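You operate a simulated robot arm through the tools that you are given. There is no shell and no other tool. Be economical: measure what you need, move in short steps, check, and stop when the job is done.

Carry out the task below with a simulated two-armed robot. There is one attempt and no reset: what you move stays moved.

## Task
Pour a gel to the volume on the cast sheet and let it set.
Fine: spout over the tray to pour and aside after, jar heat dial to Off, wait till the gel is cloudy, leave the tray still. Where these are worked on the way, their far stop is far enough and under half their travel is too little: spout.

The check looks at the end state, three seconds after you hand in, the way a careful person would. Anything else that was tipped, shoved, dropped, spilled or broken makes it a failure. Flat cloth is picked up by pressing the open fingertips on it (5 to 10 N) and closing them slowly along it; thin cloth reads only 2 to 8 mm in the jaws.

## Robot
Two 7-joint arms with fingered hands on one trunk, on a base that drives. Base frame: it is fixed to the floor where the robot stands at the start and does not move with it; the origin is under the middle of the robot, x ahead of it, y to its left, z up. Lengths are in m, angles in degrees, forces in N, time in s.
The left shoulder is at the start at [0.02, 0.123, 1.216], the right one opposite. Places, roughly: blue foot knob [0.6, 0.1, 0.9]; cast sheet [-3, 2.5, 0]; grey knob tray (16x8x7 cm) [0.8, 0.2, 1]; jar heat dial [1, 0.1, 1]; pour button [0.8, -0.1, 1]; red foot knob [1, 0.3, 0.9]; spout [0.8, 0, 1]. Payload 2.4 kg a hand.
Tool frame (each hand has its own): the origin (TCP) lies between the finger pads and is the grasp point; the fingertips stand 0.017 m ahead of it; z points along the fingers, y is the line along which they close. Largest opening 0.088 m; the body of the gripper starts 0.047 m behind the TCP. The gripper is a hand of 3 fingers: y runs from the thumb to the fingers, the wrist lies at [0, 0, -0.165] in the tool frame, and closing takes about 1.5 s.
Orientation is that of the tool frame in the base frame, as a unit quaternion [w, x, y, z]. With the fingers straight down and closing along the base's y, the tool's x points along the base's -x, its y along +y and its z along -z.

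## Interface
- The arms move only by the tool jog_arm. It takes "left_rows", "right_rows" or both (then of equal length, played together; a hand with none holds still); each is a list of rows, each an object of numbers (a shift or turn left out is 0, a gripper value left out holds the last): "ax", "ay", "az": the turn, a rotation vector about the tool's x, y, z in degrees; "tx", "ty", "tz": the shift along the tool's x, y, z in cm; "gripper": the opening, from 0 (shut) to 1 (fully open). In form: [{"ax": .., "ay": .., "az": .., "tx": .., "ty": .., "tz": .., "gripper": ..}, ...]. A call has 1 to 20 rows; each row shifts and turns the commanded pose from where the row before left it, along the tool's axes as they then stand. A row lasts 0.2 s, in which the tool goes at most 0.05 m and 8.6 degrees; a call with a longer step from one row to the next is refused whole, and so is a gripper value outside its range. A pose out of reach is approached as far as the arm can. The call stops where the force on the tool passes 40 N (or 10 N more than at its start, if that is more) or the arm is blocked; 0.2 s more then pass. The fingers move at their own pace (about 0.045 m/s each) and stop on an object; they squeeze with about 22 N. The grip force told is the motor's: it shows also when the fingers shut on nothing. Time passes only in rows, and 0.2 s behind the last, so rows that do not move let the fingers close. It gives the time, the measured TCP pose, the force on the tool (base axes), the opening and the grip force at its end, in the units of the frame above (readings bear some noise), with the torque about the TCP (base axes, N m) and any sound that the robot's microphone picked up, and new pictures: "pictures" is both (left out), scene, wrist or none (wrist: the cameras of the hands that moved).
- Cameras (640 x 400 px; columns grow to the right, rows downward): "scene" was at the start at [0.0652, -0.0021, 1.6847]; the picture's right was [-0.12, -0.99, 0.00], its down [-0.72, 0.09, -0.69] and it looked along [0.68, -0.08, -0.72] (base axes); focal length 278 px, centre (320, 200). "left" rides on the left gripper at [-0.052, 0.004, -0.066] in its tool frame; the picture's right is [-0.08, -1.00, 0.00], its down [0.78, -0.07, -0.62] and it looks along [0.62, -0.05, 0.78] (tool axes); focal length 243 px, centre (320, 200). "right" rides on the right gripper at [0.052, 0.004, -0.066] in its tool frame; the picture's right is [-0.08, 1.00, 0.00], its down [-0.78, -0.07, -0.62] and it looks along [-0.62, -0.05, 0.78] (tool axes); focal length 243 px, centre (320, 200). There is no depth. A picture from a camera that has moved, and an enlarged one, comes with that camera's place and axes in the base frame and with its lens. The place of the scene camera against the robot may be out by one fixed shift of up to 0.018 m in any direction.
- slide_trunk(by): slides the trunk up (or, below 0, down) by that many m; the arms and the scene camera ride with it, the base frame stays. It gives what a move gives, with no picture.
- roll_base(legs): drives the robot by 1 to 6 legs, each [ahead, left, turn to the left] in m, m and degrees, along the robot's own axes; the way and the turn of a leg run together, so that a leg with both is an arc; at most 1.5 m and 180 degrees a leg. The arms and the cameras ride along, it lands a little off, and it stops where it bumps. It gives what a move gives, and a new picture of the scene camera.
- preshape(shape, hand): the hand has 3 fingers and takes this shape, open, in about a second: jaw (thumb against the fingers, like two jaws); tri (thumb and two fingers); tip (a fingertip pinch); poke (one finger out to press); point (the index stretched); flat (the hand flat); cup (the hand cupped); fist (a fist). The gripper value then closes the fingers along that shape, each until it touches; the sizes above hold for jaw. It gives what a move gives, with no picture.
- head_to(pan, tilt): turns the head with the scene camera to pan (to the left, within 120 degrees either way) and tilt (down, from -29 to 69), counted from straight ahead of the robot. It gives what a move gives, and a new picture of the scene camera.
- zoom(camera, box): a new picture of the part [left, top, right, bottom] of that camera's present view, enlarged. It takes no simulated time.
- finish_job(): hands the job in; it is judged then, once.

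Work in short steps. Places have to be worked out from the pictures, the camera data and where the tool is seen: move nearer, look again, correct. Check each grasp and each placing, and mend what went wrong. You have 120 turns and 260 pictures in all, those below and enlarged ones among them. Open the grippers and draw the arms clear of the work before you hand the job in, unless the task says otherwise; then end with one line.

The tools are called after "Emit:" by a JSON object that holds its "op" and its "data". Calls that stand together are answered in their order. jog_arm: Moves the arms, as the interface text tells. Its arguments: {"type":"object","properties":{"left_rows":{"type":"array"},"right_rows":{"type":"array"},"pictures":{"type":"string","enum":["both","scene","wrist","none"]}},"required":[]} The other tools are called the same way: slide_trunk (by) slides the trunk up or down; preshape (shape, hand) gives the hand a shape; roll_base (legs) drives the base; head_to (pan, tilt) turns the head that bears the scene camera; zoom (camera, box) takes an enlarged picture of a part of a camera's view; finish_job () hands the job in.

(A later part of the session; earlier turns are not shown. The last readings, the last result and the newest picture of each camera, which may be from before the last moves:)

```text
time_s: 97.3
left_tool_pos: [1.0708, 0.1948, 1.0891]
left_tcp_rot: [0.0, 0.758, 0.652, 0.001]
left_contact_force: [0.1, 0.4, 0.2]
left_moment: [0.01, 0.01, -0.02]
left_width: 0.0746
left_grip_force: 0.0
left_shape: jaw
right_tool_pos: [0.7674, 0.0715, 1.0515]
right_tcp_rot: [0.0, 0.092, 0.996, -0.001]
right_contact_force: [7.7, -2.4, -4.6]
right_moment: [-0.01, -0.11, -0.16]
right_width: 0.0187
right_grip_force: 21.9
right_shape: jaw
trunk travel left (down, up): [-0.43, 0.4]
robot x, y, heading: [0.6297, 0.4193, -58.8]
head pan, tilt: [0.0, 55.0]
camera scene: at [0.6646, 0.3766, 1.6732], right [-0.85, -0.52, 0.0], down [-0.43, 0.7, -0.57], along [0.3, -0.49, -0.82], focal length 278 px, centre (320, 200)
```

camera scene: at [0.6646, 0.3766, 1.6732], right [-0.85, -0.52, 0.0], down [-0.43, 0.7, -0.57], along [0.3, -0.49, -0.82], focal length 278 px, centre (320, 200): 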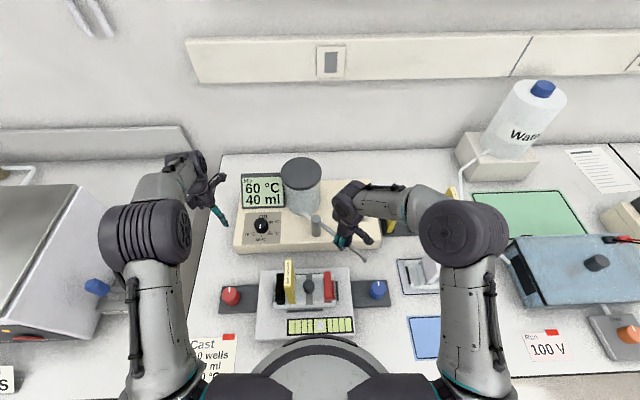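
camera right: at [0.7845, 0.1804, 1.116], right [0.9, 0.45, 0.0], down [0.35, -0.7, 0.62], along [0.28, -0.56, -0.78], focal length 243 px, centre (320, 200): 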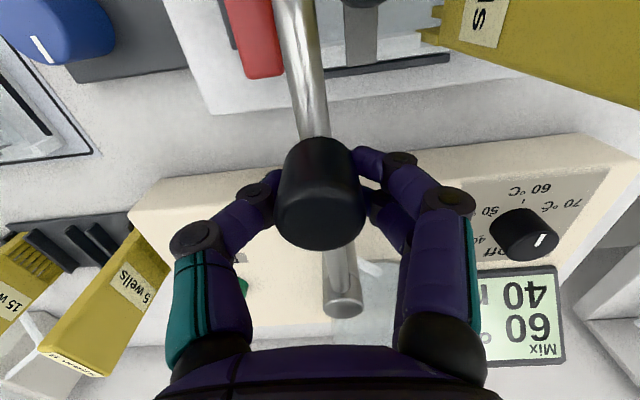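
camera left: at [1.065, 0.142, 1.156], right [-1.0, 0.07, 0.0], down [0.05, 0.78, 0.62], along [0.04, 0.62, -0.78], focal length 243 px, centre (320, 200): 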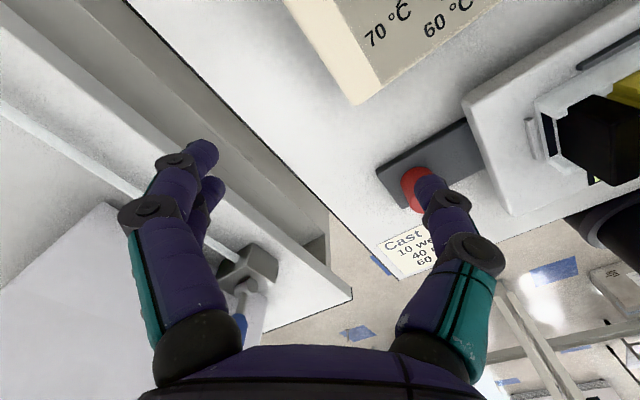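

On track. Continue 6 more steps to the aside position.

Emit:
{"op": "jog_arm", "data": {"right_rows": [{"tx": -0.2, "ty": -1.28, "az": -8}, {"tx": -0.2, "ty": -1.28, "az": -8}, {"tx": -0.15, "ty": -1.28, "az": -8}, {"tx": -0.12, "ty": -1.28, "az": -8}, {"tx": -0.12, "ty": -1.28, "az": -8}, {"tx": -0.12, "ty": -1.28, "az": -8}, {}]}}

```text
time_s: 98.9
left_tool_pos: [1.0678, 0.1948, 1.0903]
left_tcp_rot: [0.0, 0.758, 0.652, 0.0]
left_contact_force: [0.9, -0.5, -0.3]
left_moment: [0.01, 0.0, 0.01]
left_width: 0.075
left_grip_force: 0.0
left_shape: jaw
right_tool_pos: [0.7875, -0.0015, 1.0527]
right_tcp_rot: [0.0, -0.321, 0.947, 0.0]
right_contact_force: [-4.5, 7.7, -10.5]
right_moment: [0.08, 0.04, -0.06]
right_width: 0.0171
right_grip_force: 21.4
right_shape: jaw
trunk travel left (down, up): [-0.43, 0.4]
robot x, y, heading: [0.6291, 0.4166, -58.5]
head pan, tilt: [0.0, 55.0]
camera scene: at [0.6623, 0.3783, 1.6732], right [-0.85, -0.52, 0.0], down [-0.43, 0.7, -0.57], along [0.3, -0.49, -0.82], focal length 278 px, centre (320, 200)
camera right: at [0.7429, -0.0299, 1.118], right [-0.54, 0.84, 0.0], down [0.66, 0.42, 0.62], along [0.52, 0.34, -0.78], focal length 243 px, centre (320, 200)
```

scene: 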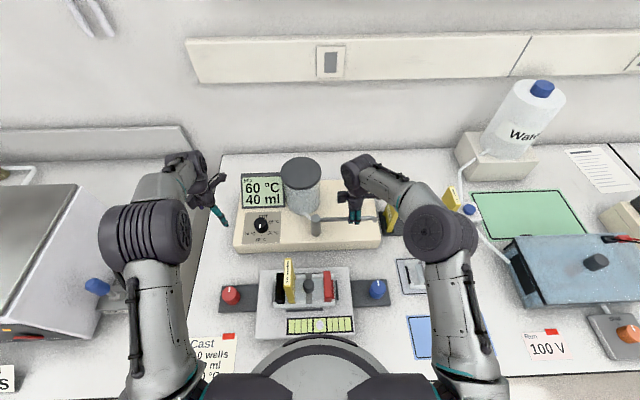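
right: 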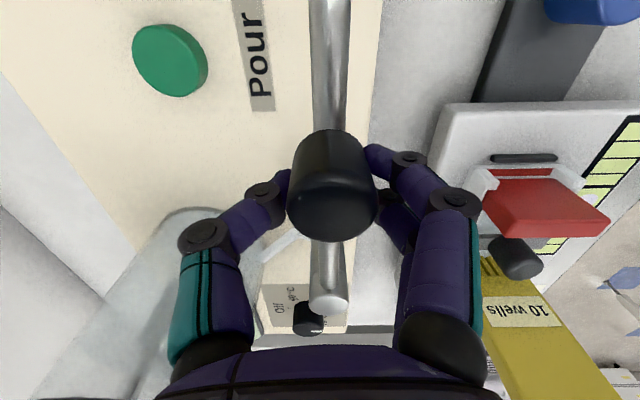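

Spout is back aside at its start position. Open, lift up, and retract the right hand.

Emit:
{"op": "jog_arm", "data": {"right_rows": [{"gripper": 0.85}, {}, {}, {}, {"tz": -2.5}, {"tz": -4.5}, {"tz": -4.5}, {"tz": -4.5}, {"az": 8.5}, {"az": 8.5}, {"az": 8.5}, {"az": 8.5}, {"az": 8.5}, {"az": 8.5}, {"az": 8.5}, {"az": 8.5}, {"az": 8.5}, {"tx": 4, "tz": -2}, {"tx": 4, "tz": -2}, {"tx": 3, "tz": -2}]}}

```text
time_s: 103.1
left_tool_pos: [1.0687, 0.1946, 1.0907]
left_tcp_rot: [0.001, 0.759, 0.651, 0.0]
left_contact_force: [0.6, 0.6, 0.8]
left_moment: [0.04, 0.03, -0.02]
left_width: 0.0747
left_grip_force: 0.0
left_shape: jaw
right_tool_pos: [0.7028, 0.068, 1.2735]
right_tcp_rot: [0.001, 0.335, 0.942, -0.001]
right_contact_force: [0.9, -0.4, -0.6]
right_moment: [-0.01, 0.0, 0.01]
right_width: 0.0748
right_grip_force: 0.0
right_shape: jaw
trunk travel left (down, up): [-0.43, 0.4]
robot x, y, heading: [0.6315, 0.416, -58.5]
head pan, tilt: [0.0, 55.0]
camera scene: at [0.6619, 0.3782, 1.6733], right [-0.85, -0.52, 0.0], down [-0.43, 0.7, -0.57], along [0.3, -0.49, -0.82], focal length 278 px, centre (320, 200)
camera right: at [0.6656, 0.1045, 1.338], right [0.7, 0.72, 0.0], down [0.56, -0.54, 0.62], along [0.45, -0.43, -0.78], focal length 243 px, centre (320, 200)
```

scene: 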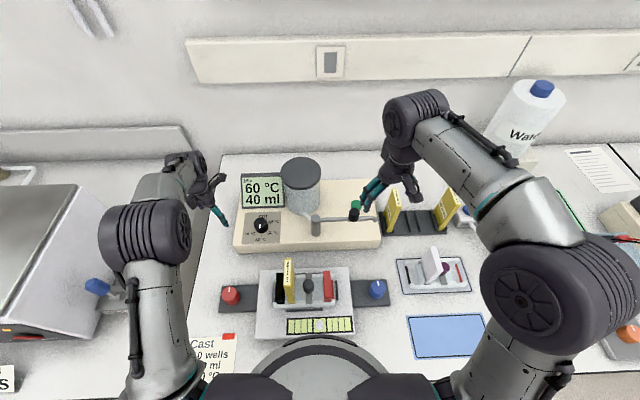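
right: 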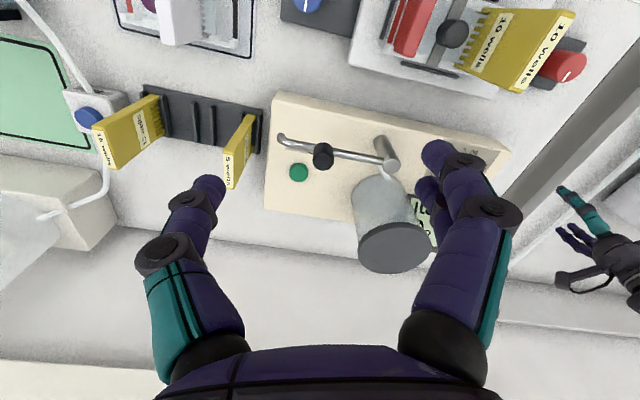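

Now the dial to Off (180° counter-clockwise, in three 60° bites). Bring the left hand back along its earlier path, descend and grip.

Emit:
{"op": "jog_arm", "data": {"left_rows": [{"tx": -4.1, "ty": -2.5}, {"tx": -4.15, "ty": -2.5}, {"tz": 4}, {"tz": 4}, {"tz": 1.8}, {}, {"gripper": 0}, {}, {}, {}, {}], "pictures": "wrist"}}

```text
time_s: 105.5
left_tool_pos: [1.0067, 0.1185, 0.9965]
left_tcp_rot: [0.0, 0.759, 0.651, 0.0]
left_contact_force: [0.6, -0.6, -1.8]
left_moment: [-0.01, -0.01, -0.03]
left_width: 0.0296
left_grip_force: 22.0
left_shape: jaw
right_tool_pos: [0.703, 0.0675, 1.2729]
right_tcp_rot: [0.001, 0.334, 0.943, -0.002]
right_contact_force: [0.5, 0.4, -0.2]
right_moment: [0.03, -0.01, 0.0]
right_width: 0.0746
right_grip_force: 0.1
right_shape: jaw
trunk travel left (down, up): [-0.43, 0.4]
robot x, y, heading: [0.6327, 0.4156, -58.8]
head pan, tilt: [0.0, 55.0]
camera left: at [1.003, 0.0666, 1.0612], right [-1.0, 0.07, 0.0], down [0.05, 0.78, 0.62], along [0.04, 0.62, -0.78], focal length 243 px, centre (320, 200)
```

left: 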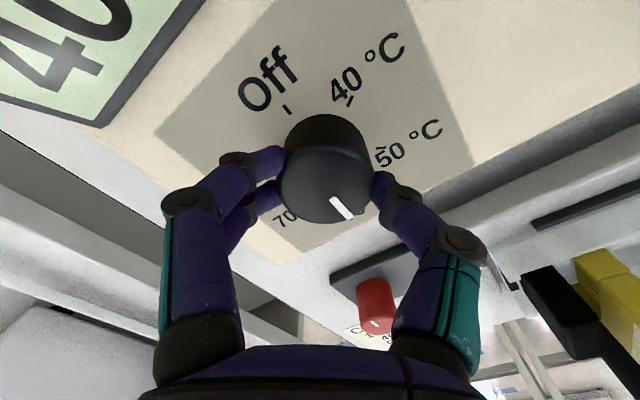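

Gripped. Turn −60°, open slightly, rotate the hand back +60°, and re-close.

Emit:
{"op": "jog_arm", "data": {"left_rows": [{"az": -7.5}, {"az": -7.5}, {"az": -7.5}, {"az": -7.5}, {"az": -7.5}, {"az": -7.5}, {"az": -7.5}, {"az": -7.5}, {}, {"gripper": 0.6}, {}, {}], "pictures": "wrist"}}

```text
time_s: 108.1
left_tool_pos: [1.0082, 0.1178, 0.9953]
left_tcp_rot: [0.001, 0.332, 0.943, -0.001]
left_contact_force: [-0.6, -0.4, 0.7]
left_moment: [0.0, 0.03, 0.02]
left_width: 0.0528
left_grip_force: 0.1
left_shape: jaw
right_tool_pos: [0.7041, 0.0666, 1.2739]
right_tcp_rot: [0.0, 0.334, 0.943, -0.001]
right_contact_force: [-0.6, 0.2, 0.5]
right_moment: [-0.01, -0.02, 0.01]
right_width: 0.0747
right_grip_force: 0.1
right_shape: jaw
trunk travel left (down, up): [-0.43, 0.4]
robot x, y, heading: [0.6315, 0.4146, -58.6]
head pan, tilt: [0.0, 55.0]
camera left: at [1.0511, 0.0886, 1.0607], right [-0.56, -0.83, 0.0], down [-0.65, 0.44, 0.62], along [-0.52, 0.34, -0.78], focal length 243 px, centre (320, 200)
```

left: 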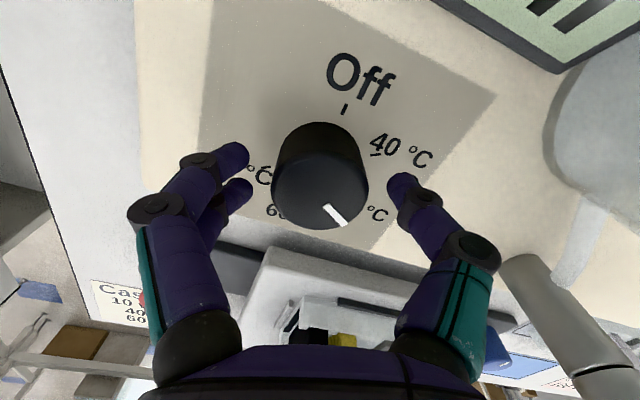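

The dial is at 50 now. Rotate the open hand back, close, turn −60° and open again.

Emit:
{"op": "jog_arm", "data": {"left_rows": [{"az": 8.5}, {"az": 8.5}, {"az": 8.5}, {"az": 8.5}, {"az": 8.5}, {"az": 8.5}, {"az": 9, "gripper": 0.6, "tx": 0}], "pictures": "none"}}

Emit:
{"op": "jog_arm", "data": {"left_rows": [{"az": 8.5}, {"az": 8.5}, {"az": 8.5}, {"az": 8.5}, {"az": 8.5}, {"az": 8.5}, {"az": 8.5}, {"gripper": 0}, {}, {}, {}], "pictures": "wrist"}}

```text
refused: row 7 steps farther than a row can; nothing moved
```

```text
time_s: 110.5
left_tool_pos: [1.0082, 0.1195, 0.9943]
left_tcp_rot: [0.001, 0.756, 0.655, 0.0]
left_contact_force: [0.3, -0.4, -1.3]
left_moment: [0.03, -0.02, -0.01]
left_width: 0.0295
left_grip_force: 22.1
left_shape: jaw
right_tool_pos: [0.7035, 0.0666, 1.2731]
right_tcp_rot: [0.0, 0.335, 0.942, -0.001]
right_contact_force: [0.0, -0.1, -0.2]
right_moment: [-0.01, 0.01, 0.02]
right_width: 0.0748
right_grip_force: 0.0
right_shape: jaw
trunk travel left (down, up): [-0.43, 0.4]
robot x, y, heading: [0.6302, 0.417, -58.9]
head pan, tilt: [0.0, 55.0]
camera left: at [1.0044, 0.0665, 1.0602], right [-1.0, 0.06, 0.0], down [0.04, 0.78, 0.62], along [0.04, 0.62, -0.78], focal length 243 px, centre (320, 200)
```

left: 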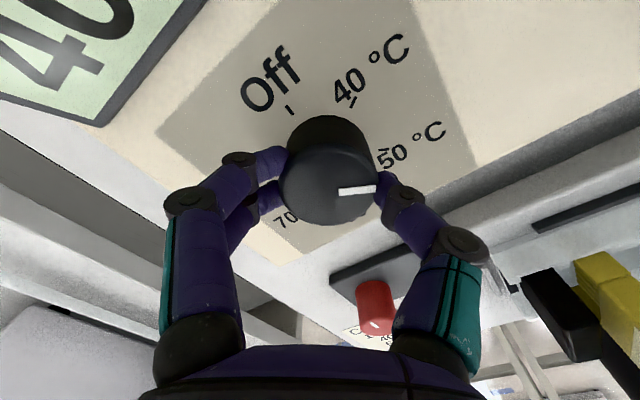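

Regripped (the first call was refused, so the net rotation is right at +59.5°). Turn −60°, open, rotate back +59.5°, and close, all in one go.

Emit:
{"op": "jog_arm", "data": {"left_rows": [{"az": -7.5}, {"az": -7.5}, {"az": -7.5}, {"az": -7.5}, {"az": -7.5}, {"az": -7.5}, {"az": -7.5}, {"az": -7.5}, {}, {"gripper": 0.6}, {}, {}, {"az": 8.5}, {"az": 8.5}, {"az": 8.5}, {"az": 8.5}, {"az": 8.5}, {"az": 8.5}, {"az": 8.5}, {}], "pictures": "wrist"}}

```text
time_s: 114.7
left_tool_pos: [1.0083, 0.1192, 0.9954]
left_tcp_rot: [0.0, 0.753, 0.658, -0.001]
left_contact_force: [0.6, -0.3, 0.0]
left_moment: [0.03, 0.02, 0.01]
left_width: 0.0528
left_grip_force: 0.1
left_shape: jaw
right_tool_pos: [0.7054, 0.0669, 1.2728]
right_tcp_rot: [0.0, 0.334, 0.942, -0.001]
right_contact_force: [0.1, -0.5, 0.5]
right_moment: [-0.01, -0.01, 0.0]
right_width: 0.0747
right_grip_force: 0.1
right_shape: jaw
trunk travel left (down, up): [-0.43, 0.4]
robot x, y, heading: [0.6286, 0.414, -58.6]
head pan, tilt: [0.0, 55.0]
camera left: at [1.0049, 0.0662, 1.0604], right [-1.0, 0.05, 0.0], down [0.04, 0.78, 0.62], along [0.03, 0.62, -0.78], focal length 243 px, centre (320, 200)
```

left: 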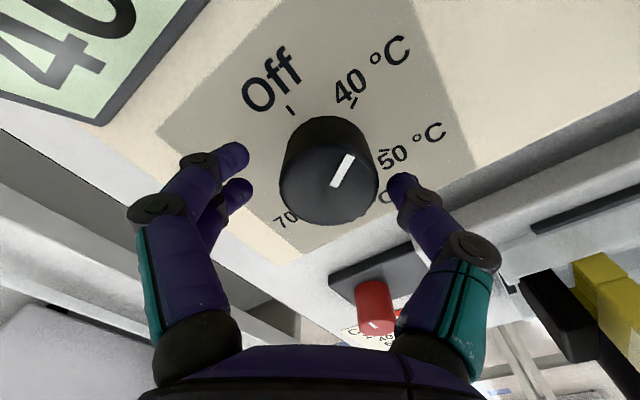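

Mark points at 40. Final bite: close, turn −61°, hold, then open.

Emit:
{"op": "jog_arm", "data": {"left_rows": [{"gripper": 0}, {}, {}, {}, {"az": -7.6}, {"az": -7.6}, {"az": -7.6}, {"az": -7.6}, {"az": -7.6}, {"az": -7.6}, {"az": -7.6}, {"az": -7.6}, {}, {"gripper": 0.7}, {}, {}, {}], "pictures": "wrist"}}

```text
time_s: 118.3
left_tool_pos: [1.0092, 0.1192, 0.9941]
left_tcp_rot: [-0.001, 0.316, 0.949, 0.0]
left_contact_force: [-0.9, 0.2, -0.1]
left_moment: [0.01, -0.02, 0.02]
left_width: 0.0612
left_grip_force: 0.1
left_shape: jaw
right_tool_pos: [0.7035, 0.0683, 1.2729]
right_tcp_rot: [0.001, 0.335, 0.942, -0.002]
right_contact_force: [-0.2, 0.0, -0.3]
right_moment: [-0.03, -0.01, -0.02]
right_width: 0.0747
right_grip_force: 0.0
right_shape: jaw
trunk travel left (down, up): [-0.43, 0.4]
robot x, y, heading: [0.633, 0.4143, -58.5]
head pan, tilt: [0.0, 55.0]
camera left: at [1.0522, 0.0905, 1.0602], right [-0.53, -0.85, 0.0], down [-0.67, 0.42, 0.62], along [-0.53, 0.33, -0.78], focal length 243 px, centre (320, 200)
```

left: 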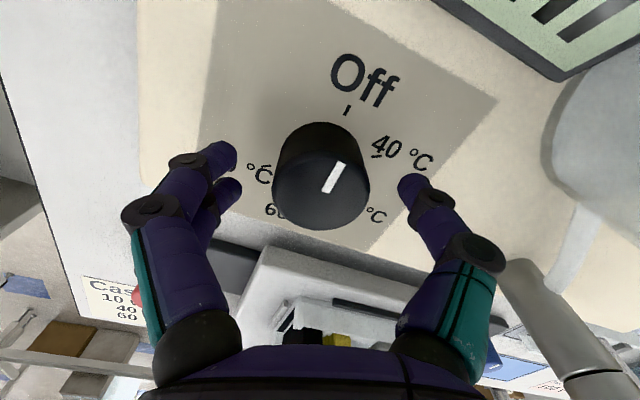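

Looks close to Off. Lift the hand clear and check from the scene camera.

Emit:
{"op": "jog_arm", "data": {"left_rows": [{"tz": -2}, {"tz": -4}, {"tz": -4}, {"tz": -4}, {"tx": 4}, {"tx": 4, "ty": 2}, {"ty": 4}, {"ty": 4}, {}]}}

Emit:
{"op": "zoom", "data": {"camera": "scene", "box": [230, 165, 390, 340]}}

Emit:
{"op": "zoom", "data": {"camera": "scene", "box": [238, 207, 286, 237]}}

```text
time_s: 120.3
left_tool_pos: [1.0015, 0.2468, 1.1352]
left_tcp_rot: [0.0, 0.316, 0.949, 0.001]
left_contact_force: [0.7, -0.3, 0.2]
left_moment: [0.01, -0.03, -0.01]
left_width: 0.0613
left_grip_force: 0.1
left_shape: jaw
right_tool_pos: [0.7044, 0.066, 1.273]
right_tcp_rot: [0.0, 0.334, 0.942, 0.0]
right_contact_force: [-0.8, 0.2, -0.3]
right_moment: [0.0, 0.03, 0.01]
right_width: 0.075
right_grip_force: 0.0
right_shape: jaw
trunk travel left (down, up): [-0.43, 0.4]
robot x, y, heading: [0.6304, 0.4149, -58.5]
head pan, tilt: [0.0, 55.0]
camera scene: at [0.6625, 0.3771, 1.6732], right [-0.85, -0.52, 0.0], down [-0.43, 0.7, -0.57], along [0.3, -0.49, -0.82], focal length 278 px, centre (320, 200)
camera left: at [1.0456, 0.2184, 1.2004], right [-0.53, -0.85, 0.0], down [-0.67, 0.42, 0.62], along [-0.53, 0.33, -0.78], focal length 243 px, centre (320, 200)
```

scene: 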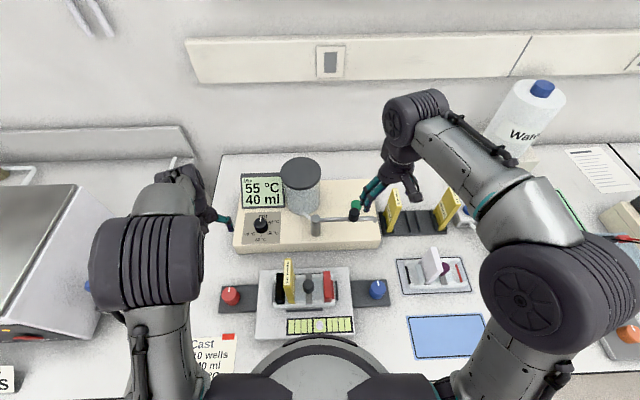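
left: 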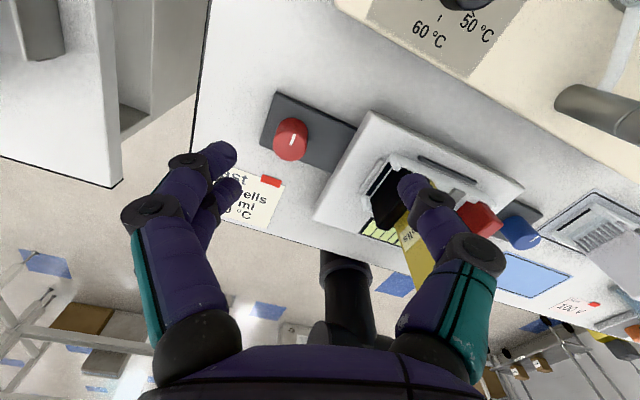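

```text
2.29 times, centred on (310, 252) of scene
camera zoom: at [0.6625, 0.3771, 1.6732], right [-0.85, -0.52, 0.0], down [-0.43, 0.7, -0.57], along [0.3, -0.49, -0.82], focal length 634 px, centre (343, 80)
```

zoom: 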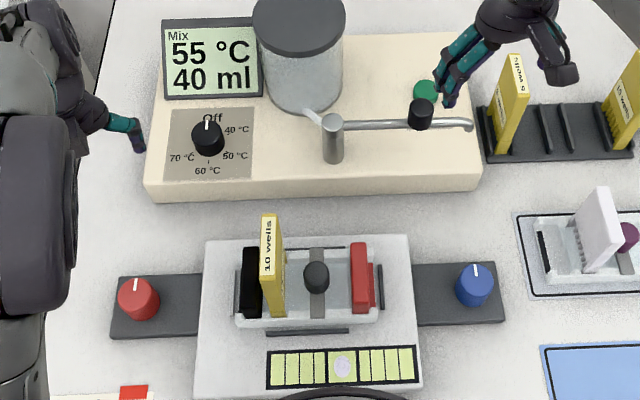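

```text
13.33 times, centred on (262, 222) of scene
camera zoom: at [0.6625, 0.3771, 1.6732], right [-0.85, -0.52, 0.0], down [-0.43, 0.7, -0.57], along [0.3, -0.49, -0.82], focal length 3701 px, centre (1093, -93)
```

zoom: 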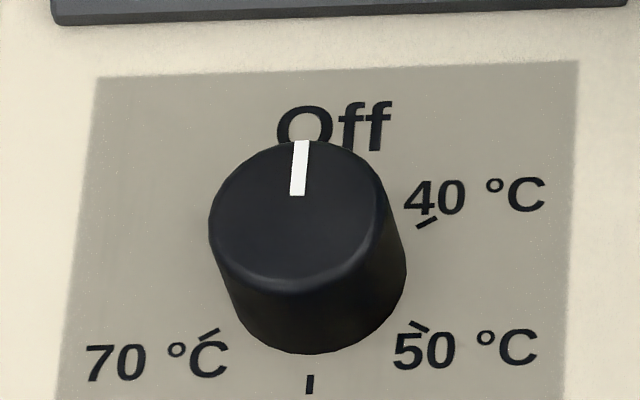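

Dial is at Off and cooling (55 °C). Retract both arms up and away from the work.

Emit:
{"op": "jog_arm", "data": {"left_rows": [{"tz": -4.5}, {"tz": -4.5}, {"tz": -4.5}, {"tz": -4}, {"ty": 3}, {}, {}, {}], "right_rows": [{"tz": -4, "ty": -1.5}, {"tz": -4, "ty": -1.5}, {"tz": -3, "tx": 2}, {"tx": 3}, {}, {}, {}, {}], "pictures": "scene"}}

Emit:
{"op": "zoom", "data": {"camera": "scene", "box": [270, 250, 358, 310]}}

```text
time_s: 122.1
left_tool_pos: [1.0199, 0.2725, 1.3104]
left_tcp_rot: [-0.001, 0.316, 0.949, 0.0]
left_contact_force: [-0.5, 0.2, 0.6]
left_moment: [-0.02, -0.01, -0.01]
left_width: 0.0613
left_grip_force: 0.1
left_shape: jaw
right_tool_pos: [0.6488, 0.0731, 1.3728]
right_tcp_rot: [0.0, 0.334, 0.942, -0.001]
right_contact_force: [0.0, -0.2, -0.3]
right_moment: [0.0, 0.0, -0.03]
right_width: 0.0747
right_grip_force: 0.0
right_shape: jaw
right hand out of reach, approached as far as the arm can: row 3
trunk travel left (down, up): [-0.43, 0.4]
robot x, y, heading: [0.6304, 0.4147, -58.6]
head pan, tilt: [0.0, 55.0]
camera scene: at [0.6623, 0.3775, 1.6732], right [-0.85, -0.52, 0.0], down [-0.43, 0.7, -0.57], along [0.3, -0.49, -0.82], focal length 278 px, centre (320, 200)
```

scene: 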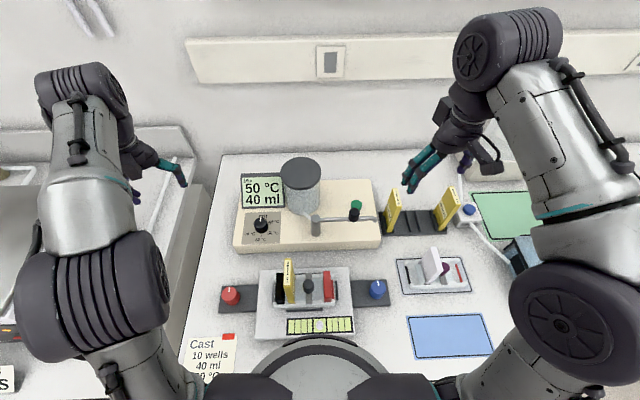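

```text
6.67 times, centred on (314, 280) of scene
camera zoom: at [0.6623, 0.3775, 1.6732], right [-0.85, -0.52, 0.0], down [-0.43, 0.7, -0.57], along [0.3, -0.49, -0.82], focal length 1851 px, centre (360, -333)
```

zoom: 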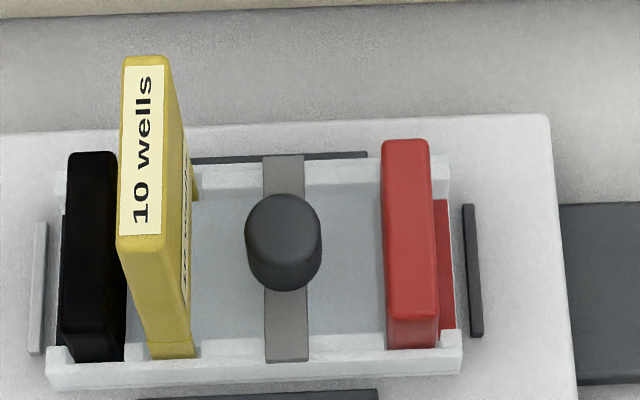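

Gel poured, still clear. Open the hands and wait in place while it sets.

Emit:
{"op": "jog_arm", "data": {"left_rows": [{"gripper": 1}, {}, {}, {}, {}, {}, {}, {}, {}, {}, {}, {}, {}, {}, {}, {}, {}, {}, {}, {}], "right_rows": [{"gripper": 1}, {}, {}, {}, {}, {}, {}, {}, {}, {}, {}, {}, {}, {}, {}, {}, {}, {}, {}, {}], "pictures": "none"}}

Emit:
{"op": "jog_arm", "data": {"left_rows": [{}, {}, {}, {}, {}, {}, {}, {}, {}, {}, {}, {}, {}, {}, {}, {}, {}, {}, {}, {}], "pictures": "none"}}

Emit:
{"op": "jog_arm", "data": {"left_rows": [{}, {}, {}, {}, {}, {}, {}, {}, {}, {}, {}, {}, {}, {}, {}, {}, {}, {}, {}, {}], "pictures": "none"}}

Emit:
{"op": "zoom", "data": {"camera": "scene", "box": [270, 250, 358, 310]}}

```text
time_s: 126.3
left_tool_pos: [1.0211, 0.2742, 1.3117]
left_tcp_rot: [-0.001, 0.317, 0.948, 0.0]
left_contact_force: [0.4, -1.1, -0.2]
left_moment: [0.0, 0.03, 0.01]
left_width: 0.0881
left_grip_force: 0.1
left_shape: jaw
right_tool_pos: [0.6492, 0.0733, 1.3725]
right_tcp_rot: [0.0, 0.333, 0.943, -0.001]
right_contact_force: [0.3, 0.9, 1.1]
right_moment: [-0.03, 0.0, 0.05]
right_width: 0.0879
right_grip_force: 0.2
right_shape: jaw
trunk travel left (down, up): [-0.43, 0.4]
robot x, y, heading: [0.6299, 0.4175, -58.6]
head pan, tilt: [0.0, 55.0]
```

```text
time_s: 130.5
left_tool_pos: [1.0205, 0.2732, 1.3112]
left_tcp_rot: [0.0, 0.317, 0.949, 0.0]
left_contact_force: [0.8, 0.8, 0.4]
left_moment: [0.0, -0.01, -0.03]
left_width: 0.0882
left_grip_force: 0.0
left_shape: jaw
right_tool_pos: [0.6493, 0.0725, 1.3737]
right_tcp_rot: [0.001, 0.335, 0.942, -0.001]
right_contact_force: [0.8, -0.7, -0.3]
right_moment: [0.01, -0.01, 0.01]
right_width: 0.0879
right_grip_force: 0.0
right_shape: jaw
trunk travel left (down, up): [-0.43, 0.4]
robot x, y, heading: [0.6325, 0.4191, -58.6]
head pan, tilt: [0.0, 55.0]
```

```text
time_s: 134.7
left_tool_pos: [1.021, 0.2737, 1.3117]
left_tcp_rot: [0.0, 0.317, 0.948, -0.001]
left_contact_force: [-1.2, 0.7, -0.2]
left_moment: [0.02, -0.02, -0.05]
left_width: 0.088
left_grip_force: 0.0
left_shape: jaw
right_tool_pos: [0.649, 0.074, 1.3717]
right_tcp_rot: [0.0, 0.335, 0.942, -0.001]
right_contact_force: [-0.5, 0.0, -1.3]
right_moment: [0.01, 0.0, -0.01]
right_width: 0.0878
right_grip_force: 0.1
right_shape: jaw
trunk travel left (down, up): [-0.43, 0.4]
robot x, y, heading: [0.6326, 0.4135, -58.6]
head pan, tilt: [0.0, 55.0]
```

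```text
6.67 times, centred on (314, 280) of scene
camera zoom: at [0.6626, 0.3776, 1.6732], right [-0.85, -0.52, 0.0], down [-0.43, 0.7, -0.57], along [0.3, -0.49, -0.82], focal length 1851 px, centre (360, -333)
```

zoom: 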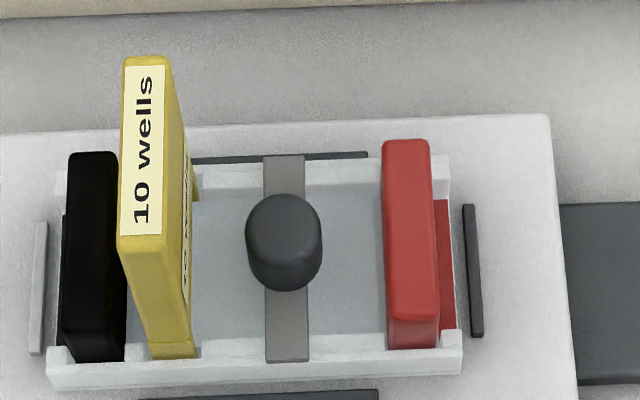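

Not clearly cloudy yet; keep waiting.

Emit:
{"op": "jog_arm", "data": {"left_rows": [{}, {}, {}, {}, {}, {}, {}, {}, {}, {}, {}, {}, {}, {}, {}, {}, {}, {}, {}, {}], "pictures": "none"}}

Emit:
{"op": "jog_arm", "data": {"left_rows": [{}, {}, {}, {}, {}, {}, {}, {}, {}, {}, {}, {}, {}, {}, {}, {}, {}, {}, {}, {}], "pictures": "none"}}

Emit:
{"op": "jog_arm", "data": {"left_rows": [{}, {}, {}, {}, {}, {}, {}, {}, {}, {}, {}, {}, {}, {}, {}, {}, {}, {}, {}, {}], "pictures": "none"}}

Emit:
{"op": "jog_arm", "data": {"left_rows": [{}, {}, {}, {}, {}, {}, {}, {}, {}, {}, {}, {}, {}, {}, {}, {}, {}, {}, {}, {}], "pictures": "none"}}

Emit:
{"op": "zoom", "data": {"camera": "scene", "box": [270, 250, 358, 310]}}

```text
time_s: 138.9
left_tool_pos: [1.0202, 0.2738, 1.3111]
left_tcp_rot: [0.0, 0.316, 0.949, 0.0]
left_contact_force: [0.2, 0.2, -0.2]
left_moment: [-0.01, 0.0, 0.04]
left_width: 0.088
left_grip_force: 0.2
left_shape: jaw
right_tool_pos: [0.6486, 0.0734, 1.3726]
right_tcp_rot: [0.0, 0.335, 0.942, -0.001]
right_contact_force: [-1.0, 0.1, 0.4]
right_moment: [0.0, 0.0, -0.02]
right_width: 0.0877
right_grip_force: 0.0
right_shape: jaw
trunk travel left (down, up): [-0.43, 0.4]
robot x, y, heading: [0.627, 0.4168, -58.9]
head pan, tilt: [0.0, 55.0]
```

```text
time_s: 143.1
left_tool_pos: [1.0196, 0.2743, 1.3123]
left_tcp_rot: [0.0, 0.316, 0.949, 0.0]
left_contact_force: [0.2, 0.1, 0.0]
left_moment: [-0.04, 0.01, -0.02]
left_width: 0.0879
left_grip_force: 0.1
left_shape: jaw
right_tool_pos: [0.6489, 0.0737, 1.3723]
right_tcp_rot: [0.0, 0.335, 0.942, -0.002]
right_contact_force: [-0.7, -0.1, 0.4]
right_moment: [0.01, -0.01, 0.0]
right_width: 0.0879
right_grip_force: 0.1
right_shape: jaw
trunk travel left (down, up): [-0.43, 0.4]
robot x, y, heading: [0.631, 0.4126, -58.5]
head pan, tilt: [0.0, 55.0]
```

```text
time_s: 147.3
left_tool_pos: [1.0201, 0.2735, 1.3118]
left_tcp_rot: [0.0, 0.316, 0.949, 0.0]
left_contact_force: [0.6, 0.3, 0.1]
left_moment: [0.0, 0.03, -0.01]
left_width: 0.0877
left_grip_force: 0.0
left_shape: jaw
right_tool_pos: [0.6495, 0.0736, 1.3729]
right_tcp_rot: [0.001, 0.334, 0.943, -0.001]
right_contact_force: [0.1, -0.2, 0.4]
right_moment: [0.02, 0.0, -0.02]
right_width: 0.0879
right_grip_force: 0.0
right_shape: jaw
trunk travel left (down, up): [-0.43, 0.4]
robot x, y, heading: [0.6326, 0.4128, -58.6]
head pan, tilt: [0.0, 55.0]
```

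```text
time_s: 151.5
left_tool_pos: [1.0212, 0.273, 1.3122]
left_tcp_rot: [0.0, 0.316, 0.949, 0.0]
left_contact_force: [0.0, 0.3, 0.5]
left_moment: [-0.01, 0.0, 0.0]
left_width: 0.0877
left_grip_force: 0.0
left_shape: jaw
right_tool_pos: [0.6495, 0.0728, 1.3719]
right_tcp_rot: [0.0, 0.335, 0.942, -0.001]
right_contact_force: [0.5, 0.0, 0.5]
right_moment: [-0.02, 0.02, -0.01]
right_width: 0.0878
right_grip_force: 0.1
right_shape: jaw
trunk travel left (down, up): [-0.43, 0.4]
robot x, y, heading: [0.6334, 0.4143, -58.7]
head pan, tilt: [0.0, 55.0]
```

```text
6.67 times, centred on (314, 280) of scene
camera zoom: at [0.6626, 0.3776, 1.6732], right [-0.85, -0.52, 0.0], down [-0.43, 0.7, -0.57], along [0.3, -0.49, -0.82], focal length 1851 px, centre (360, -333)
```

zoom: 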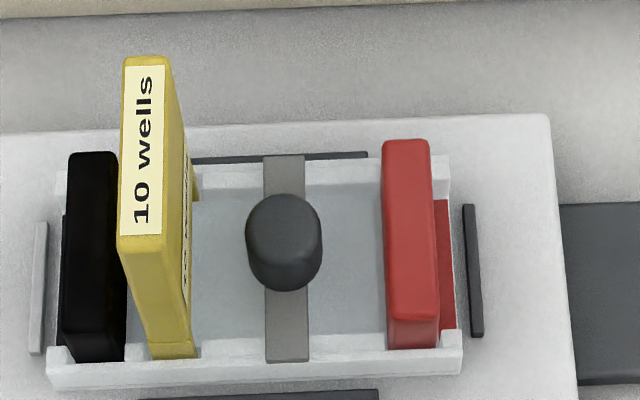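

No change yet; wait longer in a batch.

Emit:
{"op": "jog_arm", "data": {"left_rows": [{}, {}, {}, {}, {}, {}, {}, {}, {}, {}, {}, {}, {}, {}, {}, {}, {}, {}, {}, {}], "pictures": "none"}}

Emit:
{"op": "jog_arm", "data": {"left_rows": [{}, {}, {}, {}, {}, {}, {}, {}, {}, {}, {}, {}, {}, {}, {}, {}, {}, {}, {}, {}], "pictures": "none"}}

Emit:
{"op": "jog_arm", "data": {"left_rows": [{}, {}, {}, {}, {}, {}, {}, {}, {}, {}, {}, {}, {}, {}, {}, {}, {}, {}, {}, {}], "pictures": "none"}}

Emit:
{"op": "jog_arm", "data": {"left_rows": [{}, {}, {}, {}, {}, {}, {}, {}, {}, {}, {}, {}, {}, {}, {}, {}, {}, {}, {}, {}], "pictures": "none"}}

Emit:
{"op": "jog_arm", "data": {"left_rows": [{}, {}, {}, {}, {}, {}, {}, {}, {}, {}, {}, {}, {}, {}, {}, {}, {}, {}, {}, {}], "pictures": "none"}}

Emit:
{"op": "zoom", "data": {"camera": "scene", "box": [230, 165, 390, 340]}}

```text
time_s: 155.7
left_tool_pos: [1.0214, 0.2744, 1.3107]
left_tcp_rot: [0.0, 0.317, 0.949, -0.001]
left_contact_force: [0.2, -1.1, -0.2]
left_moment: [-0.02, 0.0, -0.02]
left_width: 0.0879
left_grip_force: 0.0
left_shape: jaw
right_tool_pos: [0.6488, 0.0737, 1.3734]
right_tcp_rot: [0.001, 0.335, 0.942, 0.0]
right_contact_force: [0.6, 0.8, 0.4]
right_moment: [-0.06, -0.05, -0.02]
right_width: 0.088
right_grip_force: 0.1
right_shape: jaw
trunk travel left (down, up): [-0.43, 0.4]
robot x, y, heading: [0.63, 0.4166, -58.9]
head pan, tilt: [0.0, 55.0]
```

```text
time_s: 159.9
left_tool_pos: [1.0211, 0.2739, 1.3117]
left_tcp_rot: [0.0, 0.317, 0.949, 0.0]
left_contact_force: [0.2, 0.6, -1.0]
left_moment: [-0.01, 0.02, 0.02]
left_width: 0.0878
left_grip_force: 0.2
left_shape: jaw
right_tool_pos: [0.6487, 0.0727, 1.3732]
right_tcp_rot: [0.001, 0.334, 0.942, -0.001]
right_contact_force: [0.3, 0.2, -0.3]
right_moment: [0.03, -0.03, -0.02]
right_width: 0.0878
right_grip_force: 0.0
right_shape: jaw
trunk travel left (down, up): [-0.43, 0.4]
robot x, y, heading: [0.6292, 0.4158, -58.6]
head pan, tilt: [0.0, 55.0]
```

```text
time_s: 164.1
left_tool_pos: [1.021, 0.2741, 1.3118]
left_tcp_rot: [0.0, 0.316, 0.949, 0.0]
left_contact_force: [0.3, -0.4, 0.8]
left_moment: [-0.02, 0.02, -0.02]
left_width: 0.0881
left_grip_force: 0.1
left_shape: jaw
right_tool_pos: [0.6493, 0.0735, 1.3732]
right_tcp_rot: [0.001, 0.335, 0.942, -0.002]
right_contact_force: [-0.4, 0.0, 0.5]
right_moment: [0.01, 0.04, -0.02]
right_width: 0.088
right_grip_force: 0.1
right_shape: jaw
trunk travel left (down, up): [-0.43, 0.4]
robot x, y, heading: [0.6311, 0.4214, -58.9]
head pan, tilt: [0.0, 55.0]
```

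```text
time_s: 168.3
left_tool_pos: [1.0211, 0.273, 1.3121]
left_tcp_rot: [0.0, 0.316, 0.949, -0.001]
left_contact_force: [-0.5, 0.9, 0.4]
left_moment: [0.02, 0.03, 0.0]
left_width: 0.0879
left_grip_force: 0.1
left_shape: jaw
right_tool_pos: [0.6489, 0.0733, 1.3728]
right_tcp_rot: [0.0, 0.335, 0.942, -0.001]
right_contact_force: [0.5, 0.4, -0.4]
right_moment: [0.0, 0.0, -0.01]
right_width: 0.088
right_grip_force: 0.0
right_shape: jaw
trunk travel left (down, up): [-0.43, 0.4]
robot x, y, heading: [0.629, 0.4147, -58.8]
head pan, tilt: [0.0, 55.0]
```

```text
time_s: 172.5
left_tool_pos: [1.0199, 0.2744, 1.3133]
left_tcp_rot: [0.0, 0.317, 0.948, 0.0]
left_contact_force: [0.6, 0.4, 0.8]
left_moment: [-0.01, 0.02, 0.02]
left_width: 0.0878
left_grip_force: 0.1
left_shape: jaw
right_tool_pos: [0.6492, 0.0734, 1.3727]
right_tcp_rot: [0.001, 0.334, 0.942, -0.001]
right_contact_force: [-0.5, -0.1, 0.7]
right_moment: [0.0, -0.02, 0.0]
right_width: 0.088
right_grip_force: 0.0
right_shape: jaw
trunk travel left (down, up): [-0.43, 0.4]
robot x, y, heading: [0.6305, 0.4141, -58.7]
head pan, tilt: [0.0, 55.0]
```

```text
2.29 times, centred on (310, 252) of scene
camera zoom: at [0.6626, 0.3776, 1.6732], right [-0.85, -0.52, 0.0], down [-0.43, 0.7, -0.57], along [0.3, -0.49, -0.82], focal length 634 px, centre (343, 80)
```

zoom: 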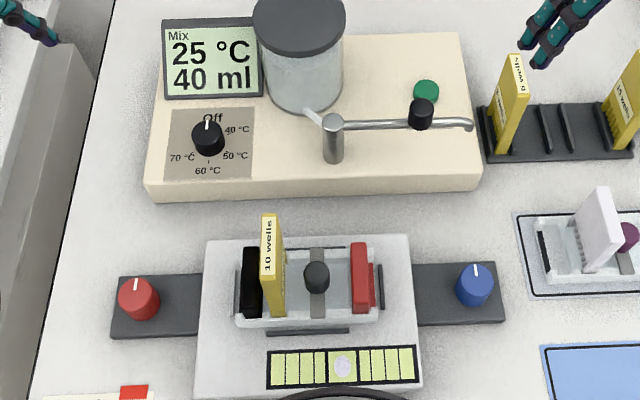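

Emit:
{"op": "zoom", "data": {"camera": "scene", "box": [270, 250, 358, 310]}}

Emit:
{"op": "zoom", "data": {"camera": "scene", "box": [294, 264, 334, 304]}}

```text
6.67 times, centred on (314, 280) of scene
camera zoom: at [0.6626, 0.3776, 1.6732], right [-0.85, -0.52, 0.0], down [-0.43, 0.7, -0.57], along [0.3, -0.49, -0.82], focal length 1851 px, centre (360, -333)
```

zoom: 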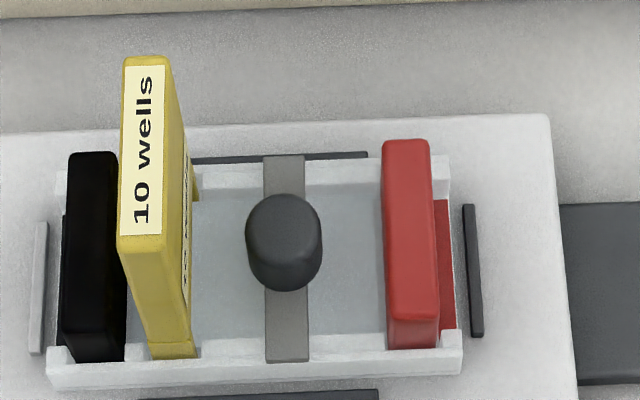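

```text
10.00 times, centred on (314, 284) of scene
camera zoom: at [0.6626, 0.3776, 1.6732], right [-0.85, -0.52, 0.0], down [-0.43, 0.7, -0.57], along [0.3, -0.49, -0.82], focal length 2776 px, centre (380, -640)
```

zoom: 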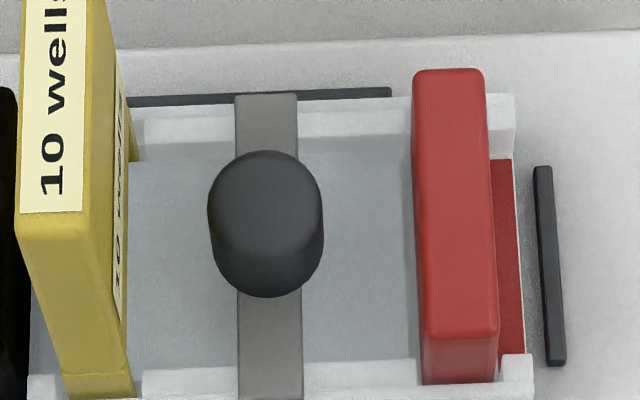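

Still clear bluish. Continue waiting in a larger batch.

Emit:
{"op": "jog_arm", "data": {"left_rows": [{}, {}, {}, {}, {}, {}, {}, {}, {}, {}, {}, {}, {}, {}, {}, {}, {}, {}, {}, {}], "pictures": "none"}}

Emit:
{"op": "jog_arm", "data": {"left_rows": [{}, {}, {}, {}, {}, {}, {}, {}, {}, {}, {}, {}, {}, {}, {}, {}, {}, {}, {}, {}], "pictures": "none"}}

Emit:
{"op": "jog_arm", "data": {"left_rows": [{}, {}, {}, {}, {}, {}, {}, {}, {}, {}, {}, {}, {}, {}, {}, {}, {}, {}, {}, {}], "pictures": "none"}}

Emit:
{"op": "jog_arm", "data": {"left_rows": [{}, {}, {}, {}, {}, {}, {}, {}, {}, {}, {}, {}, {}, {}, {}, {}, {}, {}, {}, {}], "pictures": "none"}}

Emit:
{"op": "jog_arm", "data": {"left_rows": [{}, {}, {}, {}, {}, {}, {}, {}, {}, {}, {}, {}, {}, {}, {}, {}, {}, {}, {}, {}], "pictures": "none"}}

Emit:
{"op": "jog_arm", "data": {"left_rows": [{}, {}, {}, {}, {}, {}, {}, {}, {}, {}, {}, {}, {}, {}, {}, {}, {}, {}, {}, {}], "pictures": "none"}}

Emit:
{"op": "jog_arm", "data": {"left_rows": [{}, {}, {}, {}, {}, {}, {}, {}, {}, {}, {}, {}, {}, {}, {}, {}, {}, {}, {}, {}], "pictures": "none"}}

Emit:
{"op": "jog_arm", "data": {"left_rows": [{}, {}, {}, {}, {}, {}, {}, {}, {}, {}, {}, {}, {}, {}, {}, {}, {}, {}, {}, {}], "pictures": "none"}}

Emit:
{"op": "zoom", "data": {"camera": "scene", "box": [270, 250, 358, 310]}}

```text
time_s: 176.7
left_tool_pos: [1.0214, 0.2734, 1.3122]
left_tcp_rot: [0.001, 0.316, 0.949, -0.001]
left_contact_force: [-0.2, -0.5, -0.3]
left_moment: [-0.01, 0.02, -0.03]
left_width: 0.0883
left_grip_force: 0.0
left_shape: jaw
right_tool_pos: [0.6486, 0.0745, 1.3733]
right_tcp_rot: [0.001, 0.335, 0.942, -0.002]
right_contact_force: [-0.4, -0.5, 0.0]
right_moment: [0.0, 0.0, 0.03]
right_width: 0.0879
right_grip_force: 0.0
right_shape: jaw
trunk travel left (down, up): [-0.43, 0.4]
robot x, y, heading: [0.634, 0.4171, -58.8]
head pan, tilt: [0.0, 55.0]
```

```text
time_s: 180.9
left_tool_pos: [1.0213, 0.2743, 1.3113]
left_tcp_rot: [0.0, 0.317, 0.949, -0.001]
left_contact_force: [0.0, -0.1, 0.3]
left_moment: [0.03, 0.03, -0.03]
left_width: 0.0878
left_grip_force: 0.1
left_shape: jaw
right_tool_pos: [0.6481, 0.0731, 1.3723]
right_tcp_rot: [0.0, 0.334, 0.943, -0.001]
right_contact_force: [-0.3, 0.9, -0.1]
right_moment: [0.04, 0.01, 0.0]
right_width: 0.0877
right_grip_force: 0.0
right_shape: jaw
trunk travel left (down, up): [-0.43, 0.4]
robot x, y, heading: [0.6322, 0.4145, -58.6]
head pan, tilt: [0.0, 55.0]
```

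```text
time_s: 185.1
left_tool_pos: [1.0202, 0.2735, 1.3122]
left_tcp_rot: [0.0, 0.316, 0.949, 0.0]
left_contact_force: [-0.1, -0.2, -1.1]
left_moment: [0.01, 0.02, -0.01]
left_width: 0.0877
left_grip_force: 0.1
left_shape: jaw
right_tool_pos: [0.6493, 0.073, 1.3728]
right_tcp_rot: [0.0, 0.334, 0.942, -0.001]
right_contact_force: [0.3, -0.9, -0.5]
right_moment: [0.0, 0.04, 0.03]
right_width: 0.0878
right_grip_force: 0.0
right_shape: jaw
trunk travel left (down, up): [-0.43, 0.4]
robot x, y, heading: [0.6271, 0.4129, -58.7]
head pan, tilt: [0.0, 55.0]
```

```text
time_s: 189.3
left_tool_pos: [1.0215, 0.2731, 1.3112]
left_tcp_rot: [0.0, 0.316, 0.949, 0.0]
left_contact_force: [-0.4, -0.9, 0.2]
left_moment: [-0.01, -0.03, -0.01]
left_width: 0.0878
left_grip_force: 0.0
left_shape: jaw
right_tool_pos: [0.6487, 0.0734, 1.3726]
right_tcp_rot: [0.0, 0.335, 0.942, -0.001]
right_contact_force: [-0.7, 0.5, 0.1]
right_moment: [0.01, -0.05, -0.02]
right_width: 0.0878
right_grip_force: 0.1
right_shape: jaw
trunk travel left (down, up): [-0.43, 0.4]
robot x, y, heading: [0.6315, 0.4173, -58.8]
head pan, tilt: [0.0, 55.0]
```

```text
time_s: 193.5
left_tool_pos: [1.0205, 0.2738, 1.3115]
left_tcp_rot: [0.001, 0.316, 0.949, 0.0]
left_contact_force: [-0.4, -0.2, -0.6]
left_moment: [0.02, 0.04, 0.04]
left_width: 0.088
left_grip_force: 0.1
left_shape: jaw
right_tool_pos: [0.6484, 0.0732, 1.3718]
right_tcp_rot: [0.0, 0.335, 0.942, -0.001]
right_contact_force: [-0.9, 0.0, -1.1]
right_moment: [0.0, -0.03, 0.02]
right_width: 0.088
right_grip_force: 0.1
right_shape: jaw
trunk travel left (down, up): [-0.43, 0.4]
robot x, y, heading: [0.6308, 0.4124, -58.8]
head pan, tilt: [0.0, 55.0]
```

```text
time_s: 197.7
left_tool_pos: [1.0204, 0.2739, 1.3122]
left_tcp_rot: [0.0, 0.316, 0.949, 0.0]
left_contact_force: [-0.3, -0.4, 0.5]
left_moment: [-0.01, -0.05, 0.03]
left_width: 0.088
left_grip_force: 0.1
left_shape: jaw
right_tool_pos: [0.6479, 0.0743, 1.3724]
right_tcp_rot: [0.001, 0.334, 0.943, 0.0]
right_contact_force: [0.2, -0.1, -0.1]
right_moment: [0.02, -0.02, -0.02]
right_width: 0.088
right_grip_force: 0.1
right_shape: jaw
trunk travel left (down, up): [-0.43, 0.4]
robot x, y, heading: [0.6314, 0.4127, -58.6]
head pan, tilt: [0.0, 55.0]
```

```text
time_s: 201.9
left_tool_pos: [1.0203, 0.2741, 1.312]
left_tcp_rot: [0.0, 0.317, 0.949, 0.0]
left_contact_force: [0.2, 0.6, 0.5]
left_moment: [0.0, 0.01, 0.02]
left_width: 0.0879
left_grip_force: 0.1
left_shape: jaw
right_tool_pos: [0.6488, 0.0741, 1.3716]
right_tcp_rot: [0.001, 0.335, 0.942, -0.001]
right_contact_force: [0.5, 0.1, 0.0]
right_moment: [0.02, 0.0, 0.01]
right_width: 0.0878
right_grip_force: 0.1
right_shape: jaw
trunk travel left (down, up): [-0.43, 0.4]
robot x, y, heading: [0.6309, 0.4168, -58.8]
head pan, tilt: [0.0, 55.0]
```

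```text
time_s: 206.1
left_tool_pos: [1.0201, 0.2738, 1.3123]
left_tcp_rot: [0.0, 0.316, 0.949, 0.0]
left_contact_force: [0.3, -0.6, -0.4]
left_moment: [-0.01, -0.01, -0.01]
left_width: 0.0881
left_grip_force: 0.1
left_shape: jaw
right_tool_pos: [0.6474, 0.0742, 1.3723]
right_tcp_rot: [0.0, 0.334, 0.942, -0.001]
right_contact_force: [1.0, 0.2, 0.3]
right_moment: [0.02, 0.01, -0.02]
right_width: 0.0879
right_grip_force: 0.1
right_shape: jaw
trunk travel left (down, up): [-0.43, 0.4]
robot x, y, heading: [0.6329, 0.4139, -58.6]
head pan, tilt: [0.0, 55.0]
```

```text
6.67 times, centred on (314, 280) of scene
camera zoom: at [0.6626, 0.3776, 1.6732], right [-0.85, -0.52, 0.0], down [-0.43, 0.7, -0.57], along [0.3, -0.49, -0.82], focal length 1851 px, centre (360, -333)
```

zoom: 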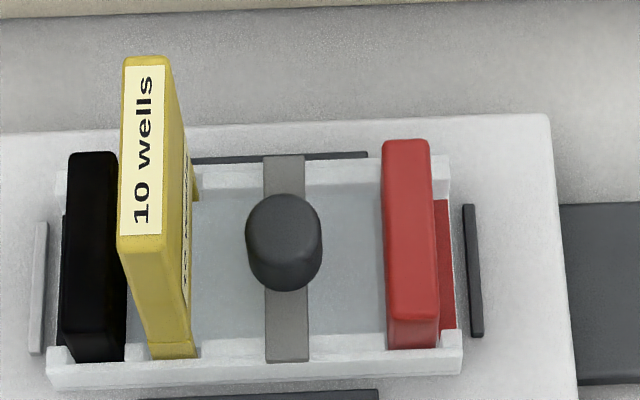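

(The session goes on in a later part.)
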